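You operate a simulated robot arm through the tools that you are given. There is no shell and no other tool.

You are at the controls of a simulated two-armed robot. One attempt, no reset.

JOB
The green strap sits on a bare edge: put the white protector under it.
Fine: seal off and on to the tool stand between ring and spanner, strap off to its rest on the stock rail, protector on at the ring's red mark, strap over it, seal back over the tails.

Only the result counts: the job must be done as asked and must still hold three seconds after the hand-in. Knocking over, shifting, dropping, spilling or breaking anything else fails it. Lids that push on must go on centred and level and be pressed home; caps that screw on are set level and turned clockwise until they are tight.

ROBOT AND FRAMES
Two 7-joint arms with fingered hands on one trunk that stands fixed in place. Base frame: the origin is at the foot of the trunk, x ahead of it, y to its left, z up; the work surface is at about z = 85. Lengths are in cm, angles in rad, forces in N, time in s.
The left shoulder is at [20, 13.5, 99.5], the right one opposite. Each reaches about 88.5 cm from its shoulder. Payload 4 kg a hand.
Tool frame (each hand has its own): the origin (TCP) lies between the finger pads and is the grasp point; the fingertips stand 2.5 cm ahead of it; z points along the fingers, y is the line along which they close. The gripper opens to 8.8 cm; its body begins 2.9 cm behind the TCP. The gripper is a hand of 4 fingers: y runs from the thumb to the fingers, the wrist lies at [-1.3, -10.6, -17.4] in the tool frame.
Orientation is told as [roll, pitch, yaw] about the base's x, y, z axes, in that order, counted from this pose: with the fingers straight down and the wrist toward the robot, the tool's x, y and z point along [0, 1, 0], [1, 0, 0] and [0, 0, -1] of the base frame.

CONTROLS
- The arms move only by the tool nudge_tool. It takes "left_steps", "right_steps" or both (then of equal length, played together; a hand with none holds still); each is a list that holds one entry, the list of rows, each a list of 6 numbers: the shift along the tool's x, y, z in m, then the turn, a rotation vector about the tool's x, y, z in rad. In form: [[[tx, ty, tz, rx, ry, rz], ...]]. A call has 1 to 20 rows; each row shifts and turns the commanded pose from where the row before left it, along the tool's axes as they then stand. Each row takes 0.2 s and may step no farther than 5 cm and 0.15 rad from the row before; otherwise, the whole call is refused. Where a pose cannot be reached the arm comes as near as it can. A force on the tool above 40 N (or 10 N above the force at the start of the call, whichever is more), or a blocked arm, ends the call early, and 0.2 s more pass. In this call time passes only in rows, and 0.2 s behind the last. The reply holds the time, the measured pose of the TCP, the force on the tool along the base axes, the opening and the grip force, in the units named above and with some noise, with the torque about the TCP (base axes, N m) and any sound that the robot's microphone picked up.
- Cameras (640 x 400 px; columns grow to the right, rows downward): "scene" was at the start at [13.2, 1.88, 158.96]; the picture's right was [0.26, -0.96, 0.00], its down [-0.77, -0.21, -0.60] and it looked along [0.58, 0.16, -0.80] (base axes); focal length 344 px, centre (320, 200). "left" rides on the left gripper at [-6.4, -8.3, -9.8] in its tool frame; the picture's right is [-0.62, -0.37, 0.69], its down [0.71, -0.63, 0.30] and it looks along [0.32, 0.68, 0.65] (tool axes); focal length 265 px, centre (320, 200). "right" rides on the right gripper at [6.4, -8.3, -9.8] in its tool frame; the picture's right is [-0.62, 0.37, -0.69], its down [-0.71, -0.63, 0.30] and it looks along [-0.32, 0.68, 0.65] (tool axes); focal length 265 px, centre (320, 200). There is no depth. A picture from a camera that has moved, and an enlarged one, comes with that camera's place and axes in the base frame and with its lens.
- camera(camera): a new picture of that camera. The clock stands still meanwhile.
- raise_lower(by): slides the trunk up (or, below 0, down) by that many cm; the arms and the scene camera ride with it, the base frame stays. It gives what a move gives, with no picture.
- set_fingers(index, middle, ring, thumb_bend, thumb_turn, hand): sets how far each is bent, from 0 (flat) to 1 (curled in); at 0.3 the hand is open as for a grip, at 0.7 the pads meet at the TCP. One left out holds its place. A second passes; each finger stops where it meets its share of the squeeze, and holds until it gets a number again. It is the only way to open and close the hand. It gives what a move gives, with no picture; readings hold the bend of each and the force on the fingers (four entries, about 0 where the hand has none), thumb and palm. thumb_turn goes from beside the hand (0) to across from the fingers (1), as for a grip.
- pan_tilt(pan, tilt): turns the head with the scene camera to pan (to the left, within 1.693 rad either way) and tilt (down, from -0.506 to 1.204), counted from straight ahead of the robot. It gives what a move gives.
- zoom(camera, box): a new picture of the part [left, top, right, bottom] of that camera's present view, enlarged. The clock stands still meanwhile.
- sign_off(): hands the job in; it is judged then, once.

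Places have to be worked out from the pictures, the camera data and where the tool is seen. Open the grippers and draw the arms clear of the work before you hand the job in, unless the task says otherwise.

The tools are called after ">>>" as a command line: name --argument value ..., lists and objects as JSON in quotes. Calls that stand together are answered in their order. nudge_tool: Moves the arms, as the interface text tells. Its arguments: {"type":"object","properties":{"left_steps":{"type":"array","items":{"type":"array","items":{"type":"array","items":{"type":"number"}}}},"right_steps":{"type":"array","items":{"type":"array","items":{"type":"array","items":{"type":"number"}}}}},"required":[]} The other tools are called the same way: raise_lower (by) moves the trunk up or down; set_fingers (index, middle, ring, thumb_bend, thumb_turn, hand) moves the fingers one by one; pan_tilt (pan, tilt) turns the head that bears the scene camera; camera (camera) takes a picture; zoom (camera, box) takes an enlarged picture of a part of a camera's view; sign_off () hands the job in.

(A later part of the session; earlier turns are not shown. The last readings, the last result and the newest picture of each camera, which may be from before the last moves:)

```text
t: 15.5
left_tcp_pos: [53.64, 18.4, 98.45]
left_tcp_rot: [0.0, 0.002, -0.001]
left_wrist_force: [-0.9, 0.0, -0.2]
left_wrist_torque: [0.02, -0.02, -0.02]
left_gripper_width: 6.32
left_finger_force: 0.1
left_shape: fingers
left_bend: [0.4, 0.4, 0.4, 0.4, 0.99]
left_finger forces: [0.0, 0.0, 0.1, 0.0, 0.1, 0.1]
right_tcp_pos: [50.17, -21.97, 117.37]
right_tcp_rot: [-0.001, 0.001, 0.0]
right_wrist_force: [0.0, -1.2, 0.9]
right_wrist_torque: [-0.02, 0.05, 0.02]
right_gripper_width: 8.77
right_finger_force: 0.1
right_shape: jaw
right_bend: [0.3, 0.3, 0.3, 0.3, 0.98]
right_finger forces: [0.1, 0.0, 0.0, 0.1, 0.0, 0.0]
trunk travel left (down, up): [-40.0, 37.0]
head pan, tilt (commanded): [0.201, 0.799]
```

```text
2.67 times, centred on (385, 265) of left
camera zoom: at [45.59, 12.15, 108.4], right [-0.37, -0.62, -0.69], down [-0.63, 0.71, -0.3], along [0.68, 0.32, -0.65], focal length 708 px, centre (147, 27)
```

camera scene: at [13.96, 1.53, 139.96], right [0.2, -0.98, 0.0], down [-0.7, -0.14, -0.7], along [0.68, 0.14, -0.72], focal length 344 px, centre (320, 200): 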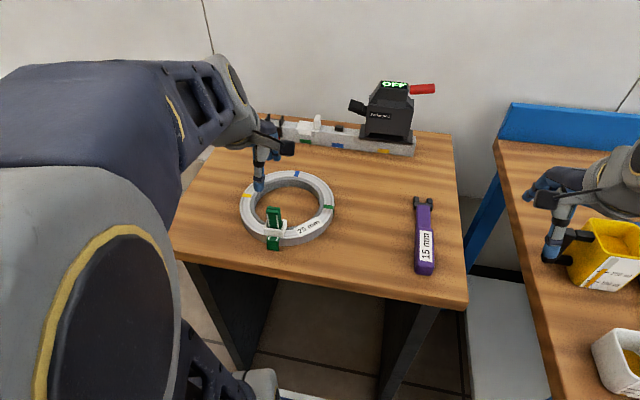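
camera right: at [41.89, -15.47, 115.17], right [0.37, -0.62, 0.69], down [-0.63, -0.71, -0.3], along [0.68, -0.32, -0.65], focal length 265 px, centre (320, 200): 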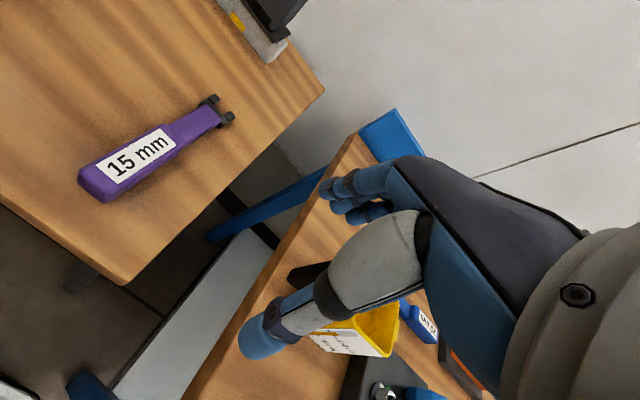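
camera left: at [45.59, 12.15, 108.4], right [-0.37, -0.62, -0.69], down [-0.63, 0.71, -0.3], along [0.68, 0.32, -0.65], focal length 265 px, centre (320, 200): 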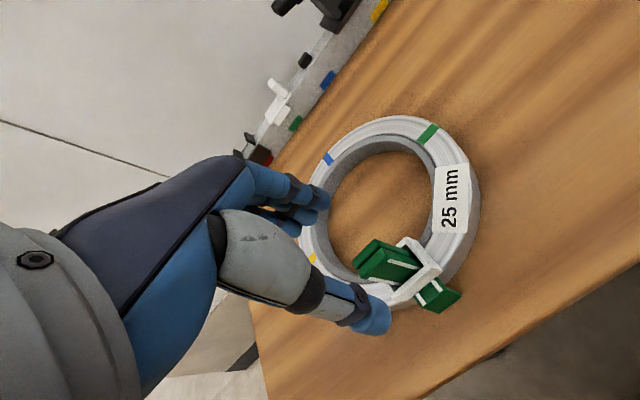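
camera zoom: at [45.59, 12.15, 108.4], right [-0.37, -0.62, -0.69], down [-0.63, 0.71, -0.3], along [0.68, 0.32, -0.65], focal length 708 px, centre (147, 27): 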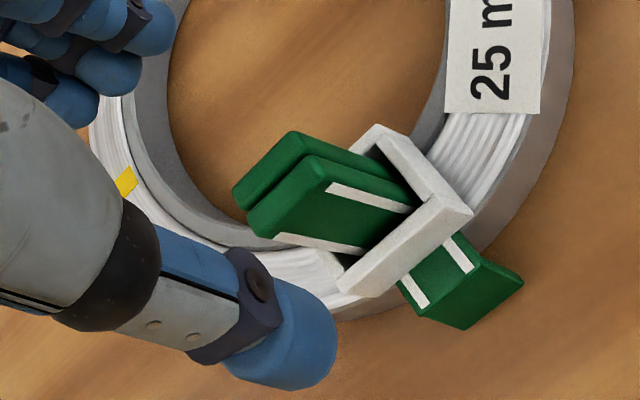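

The left camera puts the tails' centre at (53.7, 18.45), so the TCP at (53.64, 18.40) is well centred. I come straight down to z≈90.8 around the seal.

>>> nudge_tool --left_steps '[[[0, 0, 0.02, 0, 0, 0], [0, 0, 0.02, 0, 0, 0], [0, 0, 0.02, 0, 0, 0], [0, 0, 0.01, 0, 0, 0], [0, 0, 0.0065, 0, 0, 0]]]'

>>> zoom --camera "left" --box '[240, 140, 480, 360]'

>>> zoom --camera "scene" --box '[220, 160, 330, 260]'

```text
t: 16.7
left_tcp_pos: [53.66, 18.57, 90.72]
left_tcp_rot: [0.0, 0.0, 0.0]
left_wrist_force: [0.2, -0.1, -0.1]
left_wrist_torque: [0.03, -0.02, -0.03]
left_gripper_width: 6.31
left_finger_force: 0.1
left_shape: fingers
left_bend: [0.4, 0.4, 0.4, 0.4, 0.99]
left_finger forces: [0.0, 0.0, 0.0, 0.0, 0.0, 0.1]
right_tcp_pos: [50.17, -21.96, 117.38]
right_tcp_rot: [0.001, 0.0, -0.001]
right_wrist_force: [0.2, -0.7, 0.2]
right_wrist_torque: [0.0, -0.01, -0.02]
right_gripper_width: 8.8
right_finger_force: 0.0
right_shape: jaw
right_bend: [0.3, 0.3, 0.3, 0.3, 0.98]
right_finger forces: [0.0, 0.0, 0.0, 0.0, 0.0, 0.0]
trunk travel left (down, up): [-40.0, 37.0]
head pan, tilt (commanded): [0.201, 0.799]
```

```text
1.82 times, centred on (360, 250) of left
camera zoom: at [45.65, 12.1, 100.68], right [-0.37, -0.62, -0.69], down [-0.63, 0.71, -0.3], along [0.68, 0.33, -0.65], focal length 483 px, centre (247, 109)
```

zoom: 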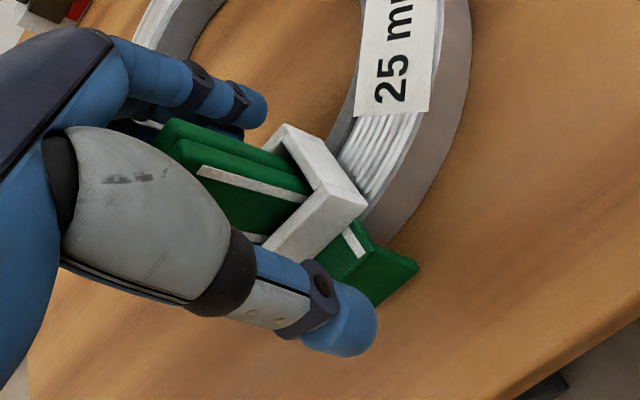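

```text
4.00 times, centred on (275, 210) of scene
camera zoom: at [13.96, 1.53, 139.95], right [0.2, -0.98, 0.0], down [-0.7, -0.14, -0.7], along [0.68, 0.14, -0.72], focal length 1375 px, centre (500, 160)
```

zoom: 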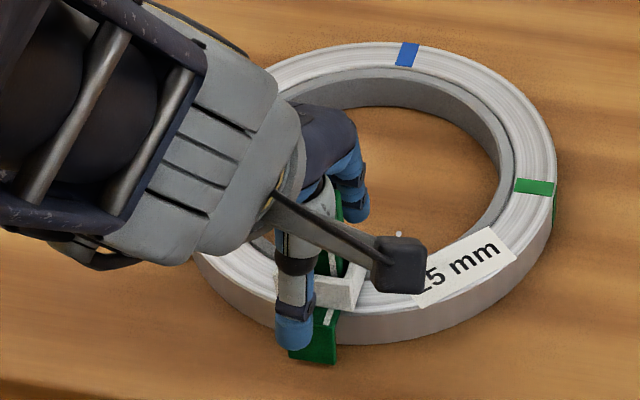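

No contact forces; the fingers straddle the seal with the tails clear of the palm. I close gently in two stages.

>>> set_fingers --hand "left" --index 0.54 --middle 0.54 --ring 0.54 --thumb_bend 0.54

>>> zoom --camera "left" --box '[240, 140, 480, 360]'

```text
t: 17.7
left_tcp_pos: [53.75, 18.53, 90.78]
left_tcp_rot: [0.0, -0.001, 0.0]
left_wrist_force: [-0.7, 0.0, 0.0]
left_wrist_torque: [-0.01, 0.05, 0.05]
left_gripper_width: 3.33
left_finger_force: 0.0
left_shape: fingers
left_bend: [0.54, 0.54, 0.54, 0.54, 1.0]
left_finger forces: [0.0, 0.0, 0.0, 0.0, 0.1, 0.0]
right_tcp_pos: [50.28, -22.04, 117.14]
right_tcp_rot: [0.0, 0.0, 0.002]
right_wrist_force: [-1.0, 0.6, 0.2]
right_wrist_torque: [0.0, 0.01, 0.02]
right_gripper_width: 8.75
right_finger_force: 0.1
right_shape: jaw
right_bend: [0.3, 0.3, 0.3, 0.3, 0.98]
right_finger forces: [0.0, 0.0, 0.0, 0.0, 0.0, 0.1]
trunk travel left (down, up): [-40.0, 37.0]
head pan, tilt (commanded): [0.201, 0.799]
```

```text
1.82 times, centred on (360, 250) of left
camera zoom: at [45.66, 12.11, 100.71], right [-0.37, -0.62, -0.69], down [-0.63, 0.71, -0.3], along [0.68, 0.32, -0.65], focal length 483 px, centre (247, 109)
```

zoom: 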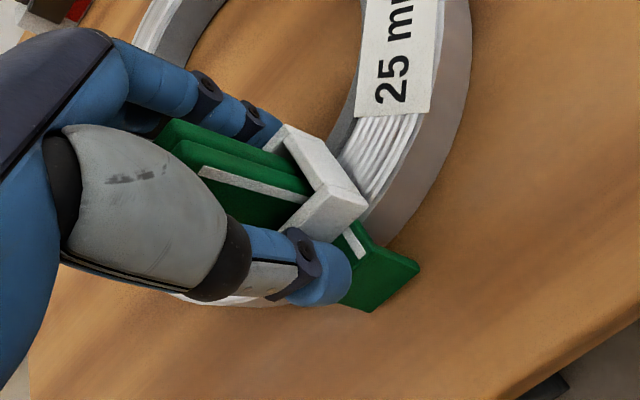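

The pads are now just off the seal's two long faces, tails untouched. I close to contact.

>>> set_fingers --hand "left" --index 0.62 --middle 0.62 --ring 0.62 --thumb_bend 0.62

>>> zoom --camera "left" --box '[240, 140, 480, 360]'

>>> zoom --camera "scene" --box '[220, 160, 330, 260]'

```text
t: 18.7
left_tcp_pos: [53.77, 18.55, 90.79]
left_tcp_rot: [0.0, -0.001, -0.001]
left_wrist_force: [1.6, 0.6, 2.5]
left_wrist_torque: [0.0, -0.09, -0.04]
left_gripper_width: 2.48
left_finger_force: 4.7
left_shape: fingers
left_bend: [0.59, 0.57, 0.62, 0.57, 1.0]
left_finger forces: [1.7, 4.5, 0.0, 0.0, 3.9, 0.0]
right_tcp_pos: [50.25, -21.99, 117.22]
right_tcp_rot: [0.0, 0.0, 0.001]
right_wrist_force: [0.1, 0.9, -0.4]
right_wrist_torque: [0.01, 0.01, -0.02]
right_gripper_width: 8.77
right_finger_force: 0.0
right_shape: jaw
right_bend: [0.3, 0.3, 0.3, 0.3, 0.98]
right_finger forces: [0.0, 0.1, 0.1, 0.0, 0.0, 0.0]
trunk travel left (down, up): [-40.0, 37.0]
head pan, tilt (commanded): [0.201, 0.799]
```

```text
1.82 times, centred on (360, 250) of left
camera zoom: at [45.66, 12.11, 100.72], right [-0.37, -0.62, -0.69], down [-0.63, 0.71, -0.3], along [0.68, 0.32, -0.65], focal length 483 px, centre (247, 109)
```

zoom: 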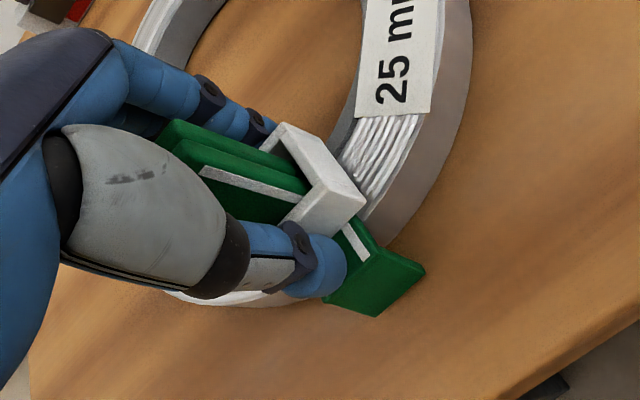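

```text
4.00 times, centred on (275, 210) of scene
camera zoom: at [13.96, 1.53, 139.96], right [0.2, -0.98, 0.0], down [-0.7, -0.14, -0.7], along [0.68, 0.14, -0.72], focal length 1375 px, centre (500, 160)
```

zoom: 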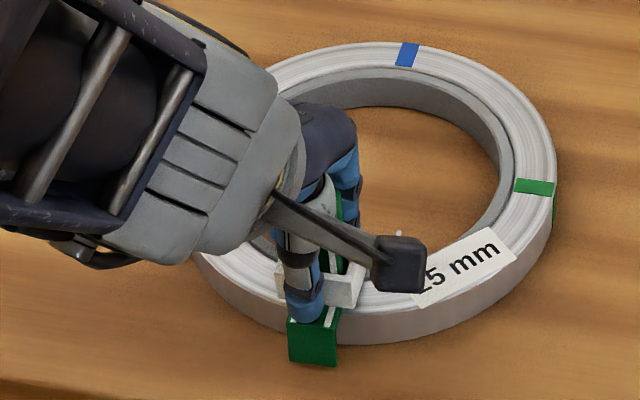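

The grip holds: middle 4.5 N, index 1.7 N, thumb 3.9 N, ring finger passes beside. I lift straight up slowly and watch the strap.

>>> nudge_tool --left_steps '[[[0, 0, -0.005, 0, 0, 0], [0, 0, -0.005, 0, 0, 0], [0, 0, -0.005, 0, 0, 0], [0, 0, -0.005, 0, 0, 0]]]'

>>> zoom --camera "left" --box '[240, 140, 480, 360]'

>>> zoom --camera "scene" --box '[220, 160, 330, 260]'

```text
t: 19.7
left_tcp_pos: [53.81, 18.38, 92.82]
left_tcp_rot: [0.0, 0.0, -0.001]
left_wrist_force: [0.1, 1.1, 0.5]
left_wrist_torque: [-0.02, 0.02, 0.0]
left_gripper_width: 2.48
left_finger_force: 4.0
left_shape: fingers
left_bend: [0.59, 0.6, 0.62, 0.57, 1.0]
left_finger forces: [2.0, 1.7, 0.0, 0.1, 3.7, 0.0]
right_tcp_pos: [50.32, -21.94, 117.31]
right_tcp_rot: [0.0, -0.001, 0.0]
right_wrist_force: [-0.3, 0.4, -0.4]
right_wrist_torque: [0.03, 0.01, -0.02]
right_gripper_width: 8.76
right_finger_force: 0.0
right_shape: jaw
right_bend: [0.3, 0.3, 0.3, 0.3, 0.98]
right_finger forces: [0.1, 0.1, 0.0, 0.0, 0.0, 0.0]
trunk travel left (down, up): [-40.0, 37.0]
head pan, tilt (commanded): [0.201, 0.799]
```

```text
1.82 times, centred on (360, 250) of left
camera zoom: at [45.63, 12.08, 102.77], right [-0.37, -0.62, -0.69], down [-0.63, 0.71, -0.3], along [0.68, 0.32, -0.65], focal length 483 px, centre (247, 109)
```

zoom: 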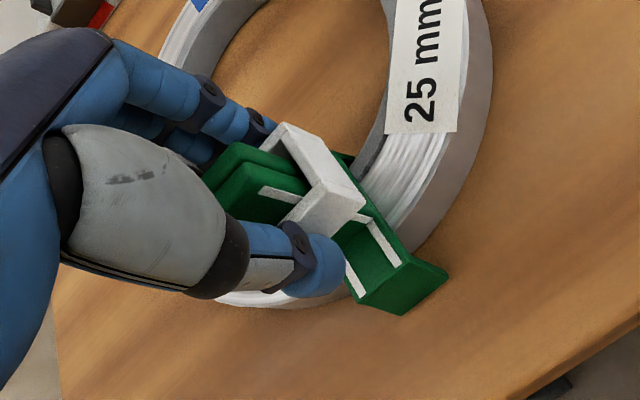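

```text
4.00 times, centred on (275, 210) of scene
camera zoom: at [13.96, 1.53, 139.95], right [0.2, -0.98, 0.0], down [-0.7, -0.14, -0.7], along [0.68, 0.14, -0.72], focal length 1375 px, centre (500, 160)
```

zoom: 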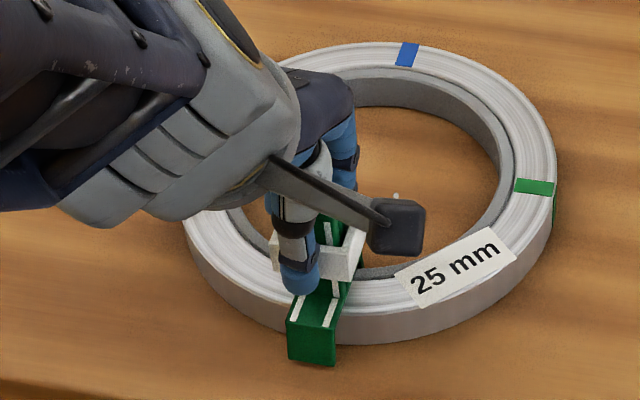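

The seal is rising off the tails while the strap stays put. I keep lifting to clear the tail tops.

>>> nudge_tool --left_steps '[[[0, 0, -0.01, 0, 0, 0], [0, 0, -0.01, 0, 0, 0], [0, 0, -0.01, 0, 0, 0], [0, 0, -0.01, 0, 0, 0], [0, 0, -0.015, 0, 0, 0], [0, 0, -0.02, 0, 0, 0]]]'

>>> camera --camera "left"

>>> zoom --camera "scene" --box '[220, 130, 340, 260]'

```text
t: 21.1
left_tcp_pos: [53.92, 18.57, 100.44]
left_tcp_rot: [-0.002, 0.001, 0.0]
left_wrist_force: [-0.2, 0.0, 0.0]
left_wrist_torque: [-0.02, 0.0, -0.01]
left_gripper_width: 2.49
left_finger_force: 3.2
left_shape: fingers
left_bend: [0.59, 0.6, 0.62, 0.57, 1.0]
left_finger forces: [1.9, 1.7, 0.1, 0.0, 3.6, 0.0]
right_tcp_pos: [50.15, -21.99, 117.38]
right_tcp_rot: [0.0, 0.001, 0.001]
right_wrist_force: [0.4, 0.0, -0.5]
right_wrist_torque: [0.06, -0.05, 0.03]
right_gripper_width: 8.77
right_finger_force: 0.1
right_shape: jaw
right_bend: [0.3, 0.3, 0.3, 0.3, 0.98]
right_finger forces: [0.0, 0.1, 0.0, 0.0, 0.0, 0.0]
trunk travel left (down, up): [-40.0, 37.0]
head pan, tilt (commanded): [0.201, 0.799]
```

```text
taken
camera left: at [45.65, 12.13, 110.28], right [-0.37, -0.62, -0.69], down [-0.63, 0.71, -0.3], along [0.68, 0.32, -0.65], focal length 265 px, centre (320, 200)
```

left: 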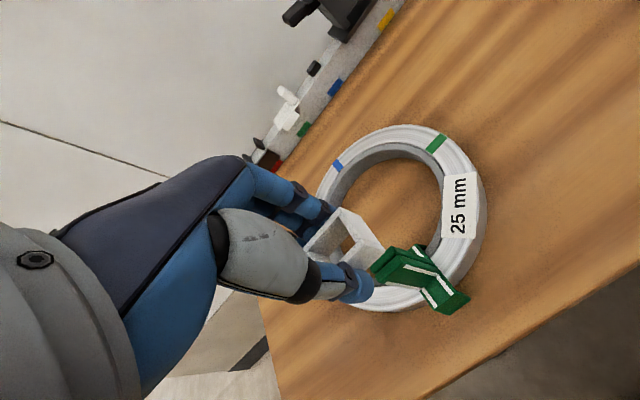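

```text
3.08 times, centred on (280, 195) of scene
camera zoom: at [13.97, 1.53, 139.95], right [0.2, -0.98, 0.0], down [-0.7, -0.14, -0.7], along [0.68, 0.14, -0.72], focal length 1058 px, centre (443, 215)
```

zoom: 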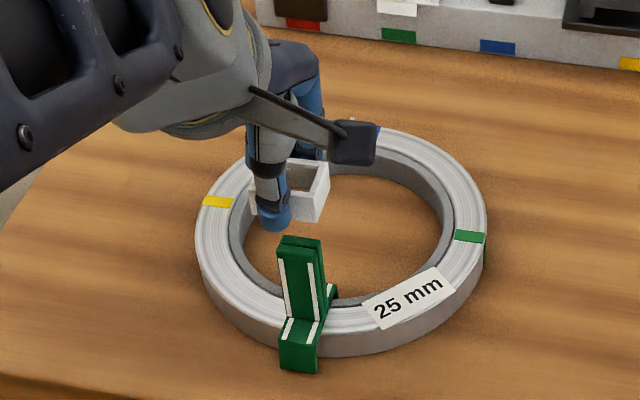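

The seal is free and in hand, strap still standing on the ring. I carry it over to about (58, 0), halfway between ring and spanner, and come down to just above the table.

>>> nudge_tool --left_steps '[[[-0.037, 0.0082, 0, 0, 0, 0], [-0.037, 0.0082, 0, 0, 0, 0], [-0.037, 0.0082, 0, 0, 0, 0], [-0.037, 0.0082, 0, 0, 0, 0], [-0.037, 0.0082, 0, 0, 0, 0], [0, 0, 0.03, 0, 0, 0], [0, 0, 0.03, 0, 0, 0], [0, 0, 0.03, 0, 0, 0]]]'

>>> camera --camera "scene"

>>> camera --camera "left"

```text
t: 22.9
left_tcp_pos: [57.81, 0.01, 91.22]
left_tcp_rot: [-0.004, 0.001, 0.0]
left_wrist_force: [-0.3, -0.8, -0.2]
left_wrist_torque: [-0.01, 0.01, 0.0]
left_gripper_width: 2.46
left_finger_force: 4.3
left_shape: fingers
left_bend: [0.59, 0.6, 0.62, 0.57, 1.0]
left_finger forces: [1.8, 1.5, 0.0, 0.1, 3.4, 0.1]
right_tcp_pos: [50.06, -21.99, 117.34]
right_tcp_rot: [-0.001, 0.0, 0.0]
right_wrist_force: [-0.5, -0.4, 0.0]
right_wrist_torque: [0.01, 0.04, 0.0]
right_gripper_width: 8.78
right_finger_force: 0.1
right_shape: jaw
right_bend: [0.3, 0.3, 0.3, 0.3, 0.98]
right_finger forces: [0.0, 0.0, 0.0, 0.0, 0.0, 0.1]
trunk travel left (down, up): [-40.0, 37.0]
head pan, tilt (commanded): [0.201, 0.799]
```

```text
taken
camera scene: at [13.95, 1.53, 139.96], right [0.2, -0.98, 0.0], down [-0.7, -0.14, -0.7], along [0.68, 0.14, -0.72], focal length 344 px, centre (320, 200)
```

scene: 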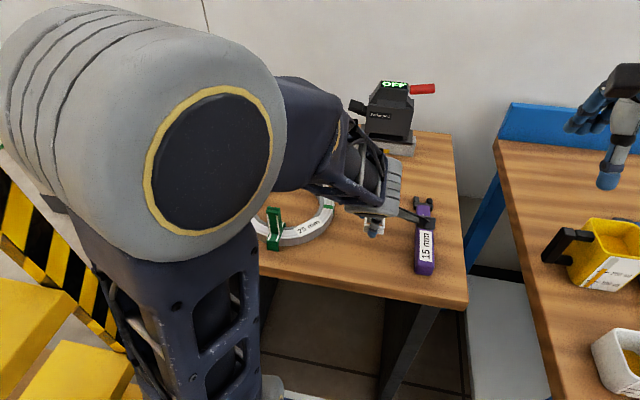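

```text
taken
camera left: at [49.66, -6.37, 101.19], right [-0.37, -0.62, -0.69], down [-0.63, 0.71, -0.3], along [0.68, 0.32, -0.65], focal length 265 px, centre (320, 200)
```

left: 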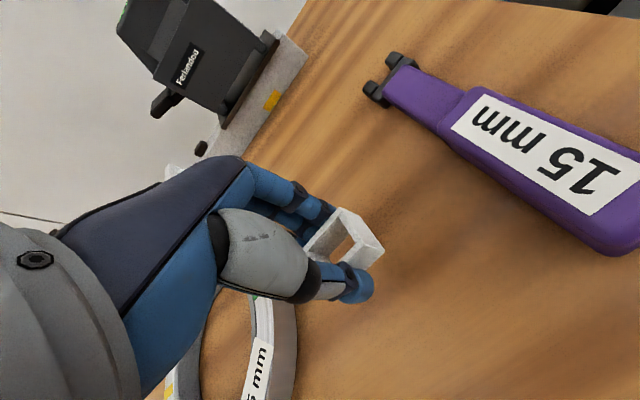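

The seal hangs level about 3 cm above the table, clear of the spanner. I lower the last stretch in small steps, looking for contact.

>>> nudge_tool --left_steps '[[[0, 0, 0.01, 0, 0, 0], [0, 0, 0.01, 0, 0, 0], [0, 0, 0.005, 0, 0, 0]]]'

>>> zoom --camera "left" --box '[280, 180, 420, 320]'

>>> zoom --camera "scene" --box '[320, 180, 440, 280]'

```text
t: 23.7
left_tcp_pos: [57.86, 0.04, 88.91]
left_tcp_rot: [0.0, -0.001, 0.001]
left_wrist_force: [0.6, 0.3, 0.2]
left_wrist_torque: [0.01, -0.01, 0.02]
left_gripper_width: 2.48
left_finger_force: 3.3
left_shape: fingers
left_bend: [0.59, 0.6, 0.62, 0.57, 1.0]
left_finger forces: [1.8, 1.6, 0.0, 0.0, 3.4, 0.0]
right_tcp_pos: [50.2, -21.98, 117.37]
right_tcp_rot: [0.0, 0.001, -0.001]
right_wrist_force: [0.3, 0.6, -0.1]
right_wrist_torque: [-0.02, 0.0, -0.01]
right_gripper_width: 8.79
right_finger_force: 0.2
right_shape: jaw
right_bend: [0.3, 0.3, 0.3, 0.3, 0.98]
right_finger forces: [0.1, 0.1, 0.0, 0.0, 0.0, 0.0]
trunk travel left (down, up): [-40.0, 37.0]
head pan, tilt (commanded): [0.201, 0.799]
```

```text
2.86 times, centred on (350, 250) of left
camera zoom: at [49.74, -6.39, 98.75], right [-0.37, -0.62, -0.69], down [-0.63, 0.71, -0.3], along [0.68, 0.32, -0.65], focal length 758 px, centre (234, 57)
```

zoom: 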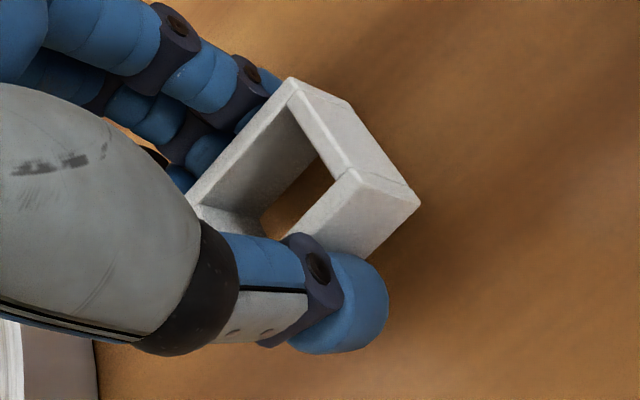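

```text
4.00 times, centred on (380, 230) of scene
camera zoom: at [13.96, 1.53, 139.95], right [0.2, -0.98, 0.0], down [-0.7, -0.14, -0.7], along [0.68, 0.14, -0.72], focal length 1375 px, centre (80, 80)
```

zoom: 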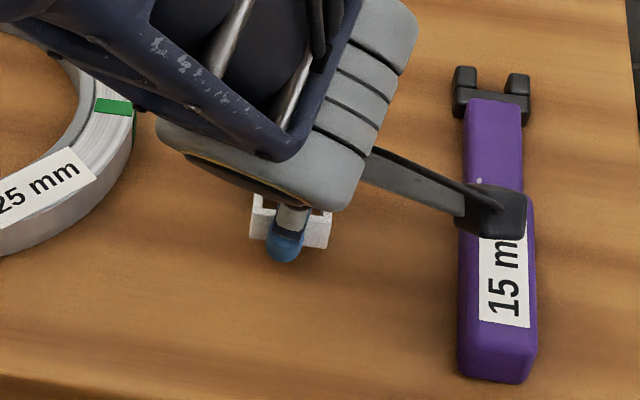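

The seal is still slightly above the table (its shadow is close). I lower by 2 mm steps.

>>> nudge_tool --left_steps '[[[0, 0, 0.002, 0, 0, 0], [0, 0, 0.002, 0, 0, 0], [0, 0, 0.002, 0, 0, 0]]]'

>>> nudge_tool --left_steps '[[[0, 0, 0.002, 0, 0, 0]]]'

>>> nudge_tool --left_steps '[[[0, 0, 0.001, 0, 0, 0]]]'

>>> zoom --camera "left" --box '[280, 180, 420, 320]'

```text
t: 24.5
left_tcp_pos: [57.96, -0.01, 88.14]
left_tcp_rot: [-0.002, 0.001, -0.001]
left_wrist_force: [-0.2, -0.3, 0.1]
left_wrist_torque: [0.0, -0.02, 0.0]
left_gripper_width: 2.49
left_finger_force: 3.4
left_shape: fingers
left_bend: [0.59, 0.6, 0.62, 0.57, 1.0]
left_finger forces: [1.8, 1.6, 0.0, 0.0, 3.5, 0.1]
right_tcp_pos: [50.16, -22.02, 117.3]
right_tcp_rot: [0.0, 0.001, 0.001]
right_wrist_force: [-0.4, -0.7, -0.9]
right_wrist_torque: [-0.01, 0.01, -0.04]
right_gripper_width: 8.76
right_finger_force: 0.1
right_shape: jaw
right_bend: [0.3, 0.3, 0.3, 0.3, 0.98]
right_finger forces: [0.1, 0.0, 0.1, 0.0, 0.1, 0.0]
trunk travel left (down, up): [-40.0, 37.0]
head pan, tilt (commanded): [0.201, 0.799]
```

```text
t: 24.9
left_tcp_pos: [57.75, -0.11, 88.01]
left_tcp_rot: [-0.001, -0.001, 0.001]
left_wrist_force: [-0.5, 0.1, -0.4]
left_wrist_torque: [-0.04, -0.01, 0.0]
left_gripper_width: 2.44
left_finger_force: 4.0
left_shape: fingers
left_bend: [0.59, 0.6, 0.62, 0.57, 1.0]
left_finger forces: [1.8, 1.6, 0.0, 0.0, 3.3, 0.0]
right_tcp_pos: [50.27, -22.01, 117.25]
right_tcp_rot: [-0.001, 0.001, -0.001]
right_wrist_force: [0.0, 0.0, -0.1]
right_wrist_torque: [0.01, 0.01, 0.0]
right_gripper_width: 8.78
right_finger_force: 0.0
right_shape: jaw
right_bend: [0.3, 0.3, 0.3, 0.3, 0.98]
right_finger forces: [0.0, 0.1, 0.1, 0.0, 0.0, 0.0]
trunk travel left (down, up): [-40.0, 37.0]
head pan, tilt (commanded): [0.201, 0.799]
```

```text
t: 25.3
left_tcp_pos: [57.87, 0.03, 87.96]
left_tcp_rot: [-0.001, 0.0, 0.0]
left_wrist_force: [-0.5, 0.8, 0.7]
left_wrist_torque: [-0.03, -0.02, 0.02]
left_gripper_width: 2.46
left_finger_force: 4.0
left_shape: fingers
left_bend: [0.59, 0.6, 0.62, 0.57, 1.0]
left_finger forces: [1.8, 2.1, 0.0, 0.1, 3.4, 0.0]
right_tcp_pos: [50.26, -21.98, 117.3]
right_tcp_rot: [0.001, 0.0, 0.0]
right_wrist_force: [0.0, 0.3, 0.3]
right_wrist_torque: [-0.01, -0.04, -0.03]
right_gripper_width: 8.77
right_finger_force: 0.0
right_shape: jaw
right_bend: [0.3, 0.3, 0.3, 0.3, 0.98]
right_finger forces: [0.0, 0.0, 0.0, 0.0, 0.1, 0.1]
trunk travel left (down, up): [-40.0, 37.0]
head pan, tilt (commanded): [0.201, 0.799]
```

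```text
2.86 times, centred on (350, 250) of left
camera zoom: at [49.75, -6.38, 97.84], right [-0.37, -0.62, -0.69], down [-0.63, 0.71, -0.3], along [0.68, 0.32, -0.65], focal length 758 px, centre (234, 57)
```

zoom: 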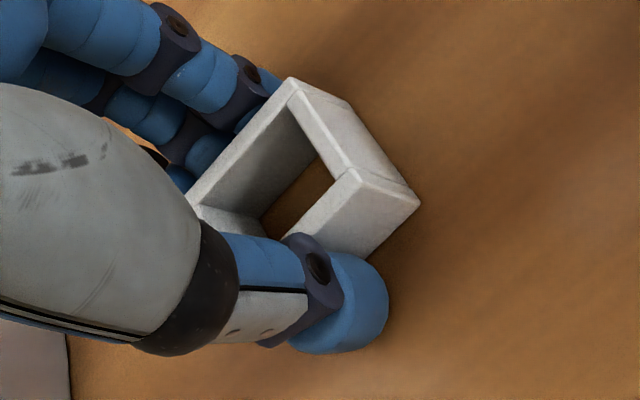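

No clear contact yet; fingertips should be about 4 mm above the table. I go on by 1–2 mm.

>>> nudge_tool --left_steps '[[[0, 0, 0.0015, 0, 0, 0]]]'

>>> nudge_tool --left_steps '[[[0, 0, 0.0015, 0, 0, 0]]]'

>>> zoom --camera "left" --box '[280, 180, 420, 320]'

```text
t: 25.7
left_tcp_pos: [58.0, -0.0, 87.86]
left_tcp_rot: [0.0, -0.001, 0.0]
left_wrist_force: [-0.1, 1.6, 6.1]
left_wrist_torque: [0.05, -0.06, -0.01]
left_gripper_width: 2.46
left_finger_force: 6.5
left_shape: fingers
left_bend: [0.59, 0.6, 0.62, 0.57, 1.0]
left_finger forces: [1.8, 6.7, 0.1, 0.0, 4.1, 0.1]
right_tcp_pos: [50.33, -21.89, 117.31]
right_tcp_rot: [0.002, 0.0, -0.001]
right_wrist_force: [0.3, -0.3, 0.2]
right_wrist_torque: [0.0, -0.02, -0.01]
right_gripper_width: 8.78
right_finger_force: 0.1
right_shape: jaw
right_bend: [0.3, 0.3, 0.3, 0.3, 0.98]
right_finger forces: [0.0, 0.1, 0.1, 0.0, 0.0, 0.1]
trunk travel left (down, up): [-40.0, 37.0]
head pan, tilt (commanded): [0.201, 0.799]
```

```text
t: 26.1
left_tcp_pos: [57.9, -0.09, 87.79]
left_tcp_rot: [0.0, -0.003, 0.002]
left_wrist_force: [1.6, 4.0, 15.1]
left_wrist_torque: [0.11, -0.3, 0.06]
left_gripper_width: 2.46
left_finger_force: 10.4
left_shape: fingers
left_bend: [0.59, 0.59, 0.62, 0.57, 1.0]
left_finger forces: [5.2, 11.6, 0.1, 0.0, 4.2, 0.1]
right_tcp_pos: [50.18, -21.94, 117.38]
right_tcp_rot: [0.002, -0.001, 0.001]
right_wrist_force: [-0.7, -0.3, -0.2]
right_wrist_torque: [-0.01, 0.01, 0.02]
right_gripper_width: 8.78
right_finger_force: 0.0
right_shape: jaw
right_bend: [0.3, 0.3, 0.3, 0.3, 0.98]
right_finger forces: [0.1, 0.0, 0.1, 0.0, 0.0, 0.0]
trunk travel left (down, up): [-40.0, 37.0]
head pan, tilt (commanded): [0.201, 0.799]
```

```text
2.86 times, centred on (350, 250) of left
camera zoom: at [49.77, -6.44, 97.69], right [-0.37, -0.62, -0.69], down [-0.63, 0.71, -0.31], along [0.69, 0.33, -0.65], focal length 758 px, centre (234, 57)
```

zoom: 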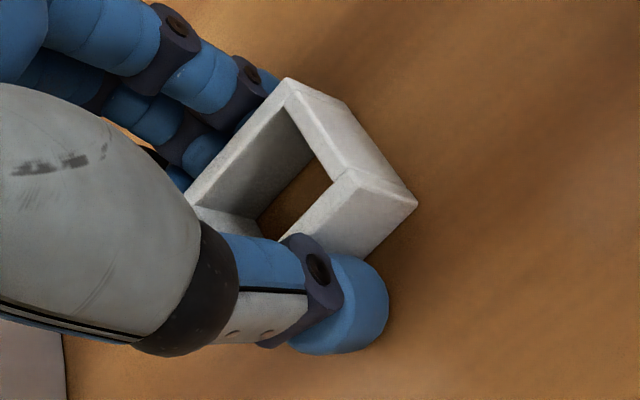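

Contact found at z≈87.85 (15 N). I relieve the pressure by 1.5 mm and then open the hand.

>>> nudge_tool --left_steps '[[[0, 0, -0.0015, 0, 0, 0]]]'

>>> set_fingers --hand "left" --index 0.5 --middle 0.5 --ring 0.5 --thumb_bend 0.5

>>> zoom --camera "left" --box '[280, 180, 420, 320]'

```text
t: 26.5
left_tcp_pos: [57.88, 0.05, 87.83]
left_tcp_rot: [-0.001, -0.001, 0.001]
left_wrist_force: [3.5, 2.6, 9.9]
left_wrist_torque: [0.09, -0.26, 0.04]
left_gripper_width: 2.47
left_finger_force: 8.1
left_shape: fingers
left_bend: [0.59, 0.59, 0.62, 0.57, 1.0]
left_finger forces: [2.4, 10.0, 0.0, 0.0, 3.4, 0.0]
right_tcp_pos: [50.17, -21.94, 117.28]
right_tcp_rot: [0.001, 0.001, 0.0]
right_wrist_force: [-0.2, -0.1, 0.9]
right_wrist_torque: [0.01, 0.02, -0.02]
right_gripper_width: 8.78
right_finger_force: 0.1
right_shape: jaw
right_bend: [0.3, 0.3, 0.3, 0.3, 0.98]
right_finger forces: [0.1, 0.0, 0.1, 0.0, 0.0, 0.0]
trunk travel left (down, up): [-40.0, 37.0]
head pan, tilt (commanded): [0.201, 0.799]
```

```text
t: 27.5
left_tcp_pos: [57.75, -0.04, 87.75]
left_tcp_rot: [-0.001, 0.0, 0.0]
left_wrist_force: [-0.8, -1.0, 6.4]
left_wrist_torque: [0.02, -0.1, -0.01]
left_gripper_width: 4.06
left_finger_force: 2.6
left_shape: fingers
left_bend: [0.51, 0.53, 0.5, 0.5, 1.0]
left_finger forces: [0.6, 5.4, 0.1, 0.1, 0.0, 0.0]
right_tcp_pos: [50.2, -21.88, 117.38]
right_tcp_rot: [0.001, -0.001, 0.0]
right_wrist_force: [-1.1, -0.8, -0.1]
right_wrist_torque: [-0.01, 0.02, 0.0]
right_gripper_width: 8.8
right_finger_force: 0.0
right_shape: jaw
right_bend: [0.3, 0.3, 0.3, 0.3, 0.98]
right_finger forces: [0.0, 0.0, 0.0, 0.0, 0.0, 0.1]
trunk travel left (down, up): [-40.0, 37.0]
head pan, tilt (commanded): [0.201, 0.799]
```

```text
2.86 times, centred on (350, 250) of left
camera zoom: at [49.7, -6.44, 97.74], right [-0.37, -0.62, -0.69], down [-0.63, 0.71, -0.3], along [0.68, 0.32, -0.65], focal length 758 px, centre (234, 57)
```

zoom: 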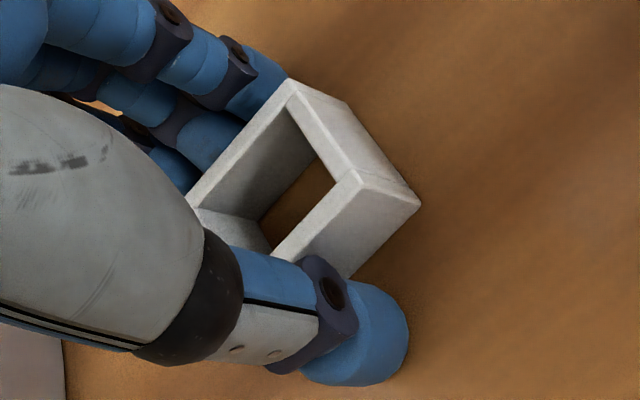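

The middle fingertip, not the seal, is taking the load (it reaches about 2.85 cm below the TCP); the seal has not moved in the picture and rests on the table. I rise a little, open wider, and go up.

>>> nudge_tool --left_steps '[[[0, 0, -0.003, 0, 0, 0]]]'

>>> set_fingers --hand "left" --index 0.4 --middle 0.4 --ring 0.4 --thumb_bend 0.4

>>> nudge_tool --left_steps '[[[0, 0, -0.01, 0, 0, 0], [0, 0, -0.02, 0, 0, 0], [0, 0, -0.03, 0, 0, 0], [0, 0, -0.03, 0, 0, 0], [0, 0, -0.03, 0, 0, 0]]]'

>>> camera --camera "left"

>>> camera --camera "scene"

```text
t: 27.9
left_tcp_pos: [57.93, 0.01, 88.09]
left_tcp_rot: [-0.001, 0.001, 0.0]
left_wrist_force: [-0.1, -1.7, 0.5]
left_wrist_torque: [-0.02, -0.02, 0.01]
left_gripper_width: 4.14
left_finger_force: 0.0
left_shape: fingers
left_bend: [0.5, 0.5, 0.5, 0.5, 1.0]
left_finger forces: [0.0, 0.1, 0.0, 0.0, 0.0, 0.0]
right_tcp_pos: [50.22, -21.9, 117.3]
right_tcp_rot: [0.001, 0.001, -0.001]
right_wrist_force: [0.0, 1.0, 0.1]
right_wrist_torque: [-0.01, -0.02, 0.02]
right_gripper_width: 8.8
right_finger_force: 0.0
right_shape: jaw
right_bend: [0.3, 0.3, 0.3, 0.3, 0.98]
right_finger forces: [0.0, 0.0, 0.1, 0.0, 0.0, 0.1]
trunk travel left (down, up): [-40.0, 37.0]
head pan, tilt (commanded): [0.201, 0.799]
```

```text
t: 28.9
left_tcp_pos: [57.85, -0.04, 88.01]
left_tcp_rot: [-0.001, -0.001, 0.001]
left_wrist_force: [0.0, -0.2, -0.8]
left_wrist_torque: [-0.03, -0.03, 0.0]
left_gripper_width: 6.28
left_finger_force: 0.1
left_shape: fingers
left_bend: [0.4, 0.4, 0.4, 0.4, 0.99]
left_finger forces: [0.1, 0.0, 0.0, 0.1, 0.0, 0.0]
right_tcp_pos: [50.22, -22.08, 117.4]
right_tcp_rot: [-0.001, -0.001, 0.0]
right_wrist_force: [0.3, 0.1, 0.1]
right_wrist_torque: [-0.01, 0.03, -0.02]
right_gripper_width: 8.75
right_finger_force: 0.1
right_shape: jaw
right_bend: [0.3, 0.3, 0.3, 0.3, 0.98]
right_finger forces: [0.1, 0.0, 0.0, 0.1, 0.1, 0.1]
trunk travel left (down, up): [-40.0, 37.0]
head pan, tilt (commanded): [0.201, 0.799]
```

```text
t: 30.1
left_tcp_pos: [57.88, -0.19, 99.91]
left_tcp_rot: [-0.001, 0.0, 0.0]
left_wrist_force: [-0.1, -0.6, 0.2]
left_wrist_torque: [0.01, 0.02, 0.01]
left_gripper_width: 6.31
left_finger_force: 0.1
left_shape: fingers
left_bend: [0.4, 0.4, 0.4, 0.4, 0.99]
left_finger forces: [0.1, 0.0, 0.0, 0.1, 0.0, 0.0]
right_tcp_pos: [50.28, -22.09, 117.3]
right_tcp_rot: [-0.002, 0.0, 0.0]
right_wrist_force: [-0.2, -0.6, 0.0]
right_wrist_torque: [-0.02, -0.01, -0.01]
right_gripper_width: 8.78
right_finger_force: 0.0
right_shape: jaw
right_bend: [0.3, 0.3, 0.3, 0.3, 0.98]
right_finger forces: [0.1, 0.0, 0.0, 0.0, 0.0, 0.0]
trunk travel left (down, up): [-40.0, 37.0]
head pan, tilt (commanded): [0.201, 0.799]
```

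```text
taken
camera left: at [49.69, -6.46, 109.84], right [-0.37, -0.62, -0.69], down [-0.63, 0.71, -0.3], along [0.68, 0.32, -0.65], focal length 265 px, centre (320, 200)
```

left: 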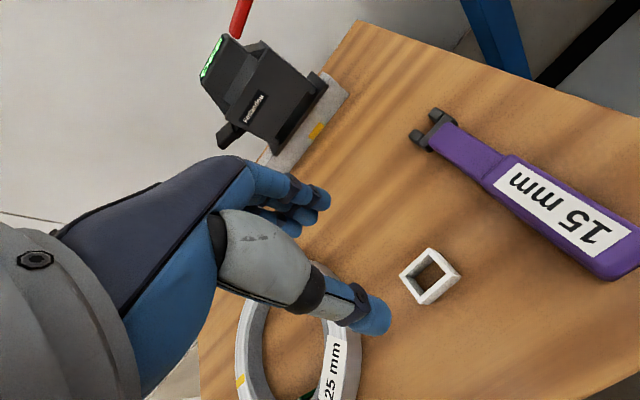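

```text
taken
camera scene: at [13.97, 1.53, 139.95], right [0.2, -0.98, 0.0], down [-0.7, -0.14, -0.7], along [0.68, 0.14, -0.72], focal length 344 px, centre (320, 200)
```

scene: 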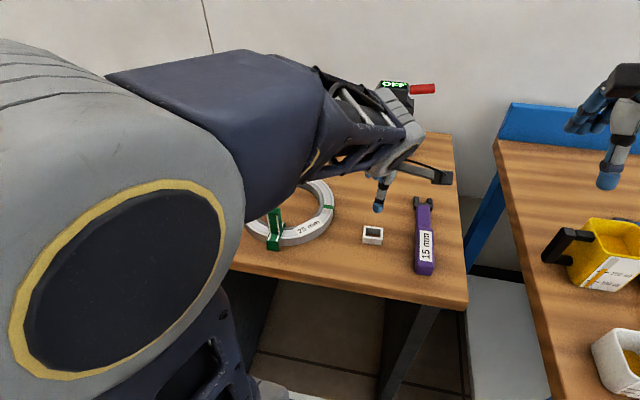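

The seal stands on the table between ring and spanner. I take enlargements of the seal and the strap before going for the strap.

>>> zoom --camera "scene" --box '[350, 215, 395, 255]'

>>> nudge_tool --left_steps '[[[0.037, -0.008, 0, 0, 0, 0], [0.037, -0.008, 0, 0, 0, 0], [0.037, -0.008, 0, 0, 0, 0], [0.037, -0.008, 0, 0, 0, 0], [0.037, -0.008, 0, 0, 0, 0]]]'

>>> zoom --camera "left" --box '[290, 190, 480, 340]'

>>> zoom --camera "scene" --box '[240, 190, 312, 260]'

```text
10.00 times, centred on (372, 235) of scene
camera zoom: at [13.97, 1.53, 139.95], right [0.2, -0.98, 0.0], down [-0.7, -0.14, -0.7], along [0.68, 0.14, -0.72], focal length 3437 px, centre (-205, -150)
```

zoom: 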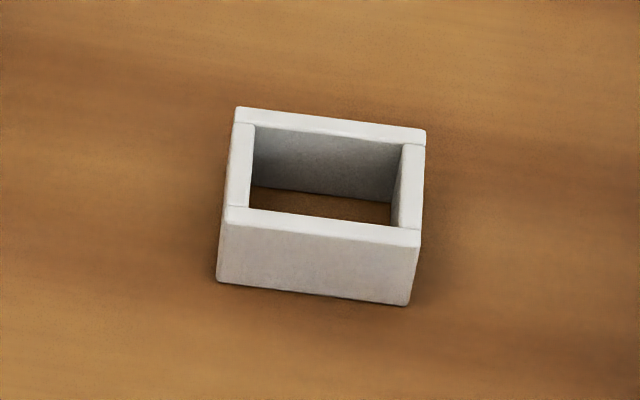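

```text
t: 31.3
left_tcp_pos: [53.79, 18.57, 100.28]
left_tcp_rot: [0.0, 0.002, -0.001]
left_wrist_force: [-0.2, 0.0, 0.0]
left_wrist_torque: [0.0, 0.0, -0.03]
left_gripper_width: 6.31
left_finger_force: 0.0
left_shape: fingers
left_bend: [0.4, 0.4, 0.4, 0.4, 0.99]
left_finger forces: [0.1, 0.1, 0.0, 0.0, 0.0, 0.1]
right_tcp_pos: [50.17, -21.97, 117.32]
right_tcp_rot: [-0.001, 0.0, 0.001]
right_wrist_force: [0.4, 0.2, -0.5]
right_wrist_torque: [0.02, 0.02, -0.01]
right_gripper_width: 8.78
right_finger_force: 0.1
right_shape: jaw
right_bend: [0.3, 0.3, 0.3, 0.3, 0.98]
right_finger forces: [0.1, 0.1, 0.0, 0.1, 0.0, 0.0]
trunk travel left (down, up): [-40.0, 37.0]
head pan, tilt (commanded): [0.201, 0.799]
```

```text
2.67 times, centred on (385, 265) of left
camera zoom: at [45.67, 12.13, 110.17], right [-0.37, -0.62, -0.69], down [-0.63, 0.72, -0.3], along [0.68, 0.32, -0.65], focal length 708 px, centre (147, 27)
```

zoom: 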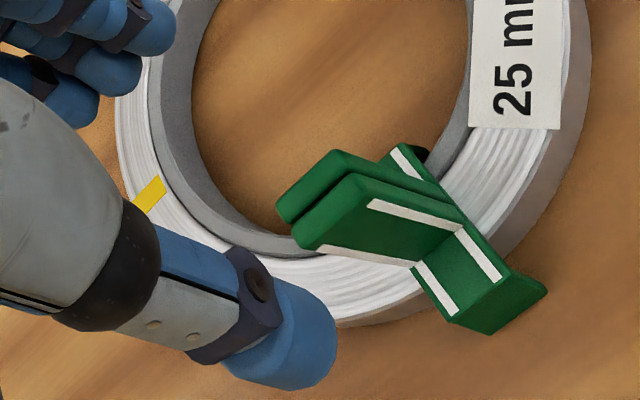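

```text
5.71 times, centred on (276, 225) of scene
camera zoom: at [13.97, 1.51, 139.95], right [0.2, -0.98, 0.0], down [-0.7, -0.14, -0.7], along [0.68, 0.14, -0.72], focal length 1964 px, centre (571, 57)
```

zoom: 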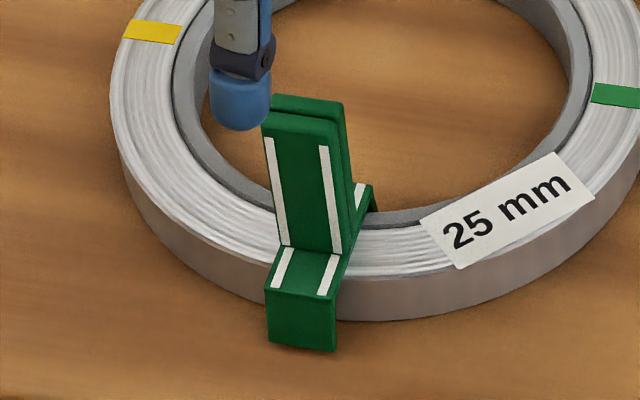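

Seal sits flat at (57.75, −0.25). The tails are centred at (53.64, 18.46), unmoved. I descend with the open hand to z≈92 around the tails.

>>> nudge_tool --left_steps '[[[-0.001, -0.0014, 0.02, 0, 0, 0], [0, 0, 0.02, 0, 0, 0], [0, 0, 0.02, 0, 0, 0], [0, 0, 0.0125, 0, 0, 0], [0, 0, 0.01, 0, 0, 0]]]'

>>> set_fingers --hand "left" --index 0.56 --middle 0.56 --ring 0.56 --thumb_bend 0.56

>>> zoom --camera "left" --box '[240, 140, 480, 360]'

>>> zoom --camera "scene" --box '[220, 160, 330, 260]'

```text
t: 32.5
left_tcp_pos: [53.66, 18.28, 91.92]
left_tcp_rot: [0.0, -0.001, -0.001]
left_wrist_force: [0.1, 0.4, 0.0]
left_wrist_torque: [0.0, 0.04, -0.03]
left_gripper_width: 6.31
left_finger_force: 0.0
left_shape: fingers
left_bend: [0.4, 0.4, 0.4, 0.4, 0.99]
left_finger forces: [0.1, 0.0, 0.1, 0.0, 0.1, 0.0]
right_tcp_pos: [50.24, -22.03, 117.29]
right_tcp_rot: [0.001, 0.002, 0.0]
right_wrist_force: [0.5, 0.4, 0.1]
right_wrist_torque: [0.03, 0.01, 0.0]
right_gripper_width: 8.77
right_finger_force: 0.1
right_shape: jaw
right_bend: [0.3, 0.3, 0.3, 0.3, 0.98]
right_finger forces: [0.0, 0.1, 0.1, 0.0, 0.0, 0.0]
trunk travel left (down, up): [-40.0, 37.0]
head pan, tilt (commanded): [0.201, 0.799]
```

```text
t: 33.5
left_tcp_pos: [53.81, 18.27, 91.84]
left_tcp_rot: [-0.001, 0.001, -0.001]
left_wrist_force: [0.3, -0.2, -0.7]
left_wrist_torque: [-0.01, 0.0, -0.01]
left_gripper_width: 2.88
left_finger_force: 0.2
left_shape: fingers
left_bend: [0.56, 0.56, 0.56, 0.56, 1.0]
left_finger forces: [0.0, 0.0, 0.0, 0.0, 0.0, 0.1]
right_tcp_pos: [50.2, -22.06, 117.18]
right_tcp_rot: [0.0, 0.001, -0.001]
right_wrist_force: [-0.2, 0.6, 0.5]
right_wrist_torque: [0.02, -0.01, 0.02]
right_gripper_width: 8.77
right_finger_force: 0.0
right_shape: jaw
right_bend: [0.3, 0.3, 0.3, 0.3, 0.98]
right_finger forces: [0.0, 0.0, 0.0, 0.1, 0.0, 0.0]
trunk travel left (down, up): [-40.0, 37.0]
head pan, tilt (commanded): [0.201, 0.799]
```

```text
1.82 times, centred on (360, 250) of left
camera zoom: at [45.59, 11.87, 101.88], right [-0.37, -0.62, -0.69], down [-0.63, 0.71, -0.3], along [0.68, 0.32, -0.65], focal length 483 px, centre (247, 109)
```

zoom: 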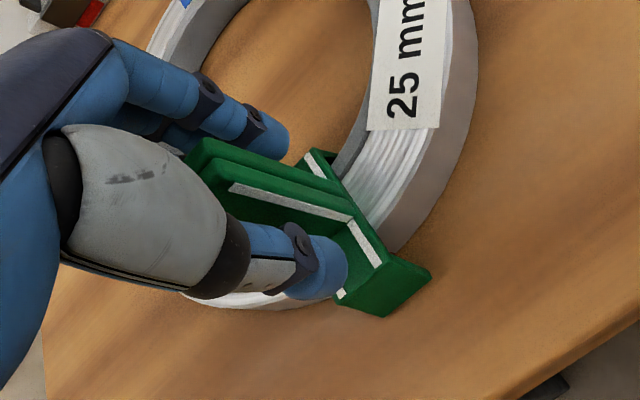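

```text
4.00 times, centred on (275, 210) of scene
camera zoom: at [13.96, 1.53, 139.95], right [0.2, -0.98, 0.0], down [-0.7, -0.14, -0.7], along [0.68, 0.14, -0.72], focal length 1375 px, centre (500, 160)
```

zoom: 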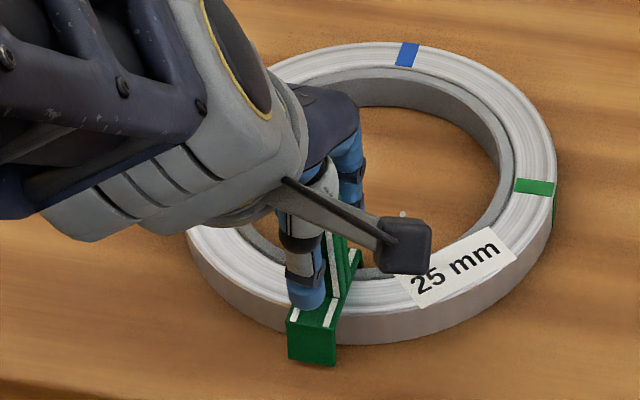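

Thumb and fingers stand evenly about the tails with no contact. I close onto them.

>>> set_fingers --hand "left" --index 0.68 --middle 0.68 --ring 0.66 --thumb_bend 0.68

>>> zoom --camera "left" --box '[240, 140, 480, 360]'

>>> zoom --camera "scene" --box '[220, 160, 330, 260]'

```text
t: 34.5
left_tcp_pos: [53.64, 18.3, 92.06]
left_tcp_rot: [0.001, 0.001, 0.0]
left_wrist_force: [0.1, -0.1, -0.8]
left_wrist_torque: [0.02, -0.01, 0.0]
left_gripper_width: 1.08
left_finger_force: 3.9
left_shape: fingers
left_bend: [0.65, 0.66, 0.66, 0.64, 1.0]
left_finger forces: [1.8, 1.7, 0.0, 0.0, 3.4, 0.0]
right_tcp_pos: [50.19, -21.99, 117.34]
right_tcp_rot: [0.0, 0.0, 0.0]
right_wrist_force: [0.2, -1.1, 0.4]
right_wrist_torque: [0.0, -0.01, 0.0]
right_gripper_width: 8.8
right_finger_force: 0.1
right_shape: jaw
right_bend: [0.3, 0.3, 0.3, 0.3, 0.98]
right_finger forces: [0.0, 0.0, 0.0, 0.0, 0.0, 0.0]
trunk travel left (down, up): [-40.0, 37.0]
head pan, tilt (commanded): [0.201, 0.799]
```

```text
1.82 times, centred on (360, 250) of left
camera zoom: at [45.59, 11.87, 101.87], right [-0.37, -0.62, -0.69], down [-0.63, 0.71, -0.3], along [0.68, 0.32, -0.65], focal length 483 px, centre (247, 109)
```

zoom: 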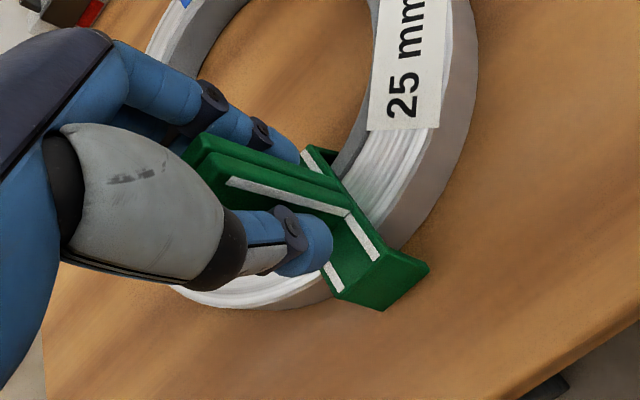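

```text
4.00 times, centred on (275, 210) of scene
camera zoom: at [13.96, 1.53, 139.95], right [0.2, -0.98, 0.0], down [-0.7, -0.14, -0.7], along [0.68, 0.14, -0.72], focal length 1375 px, centre (500, 160)
```

zoom: 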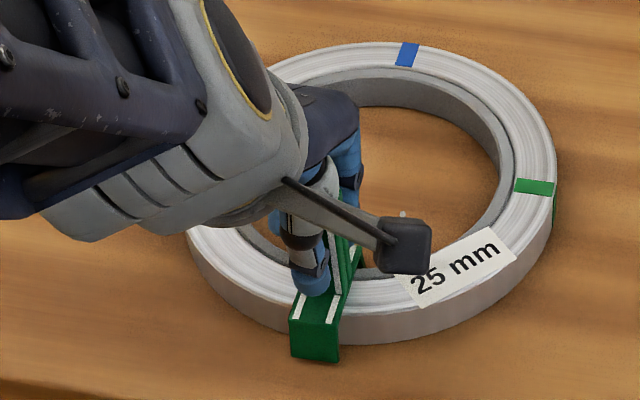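

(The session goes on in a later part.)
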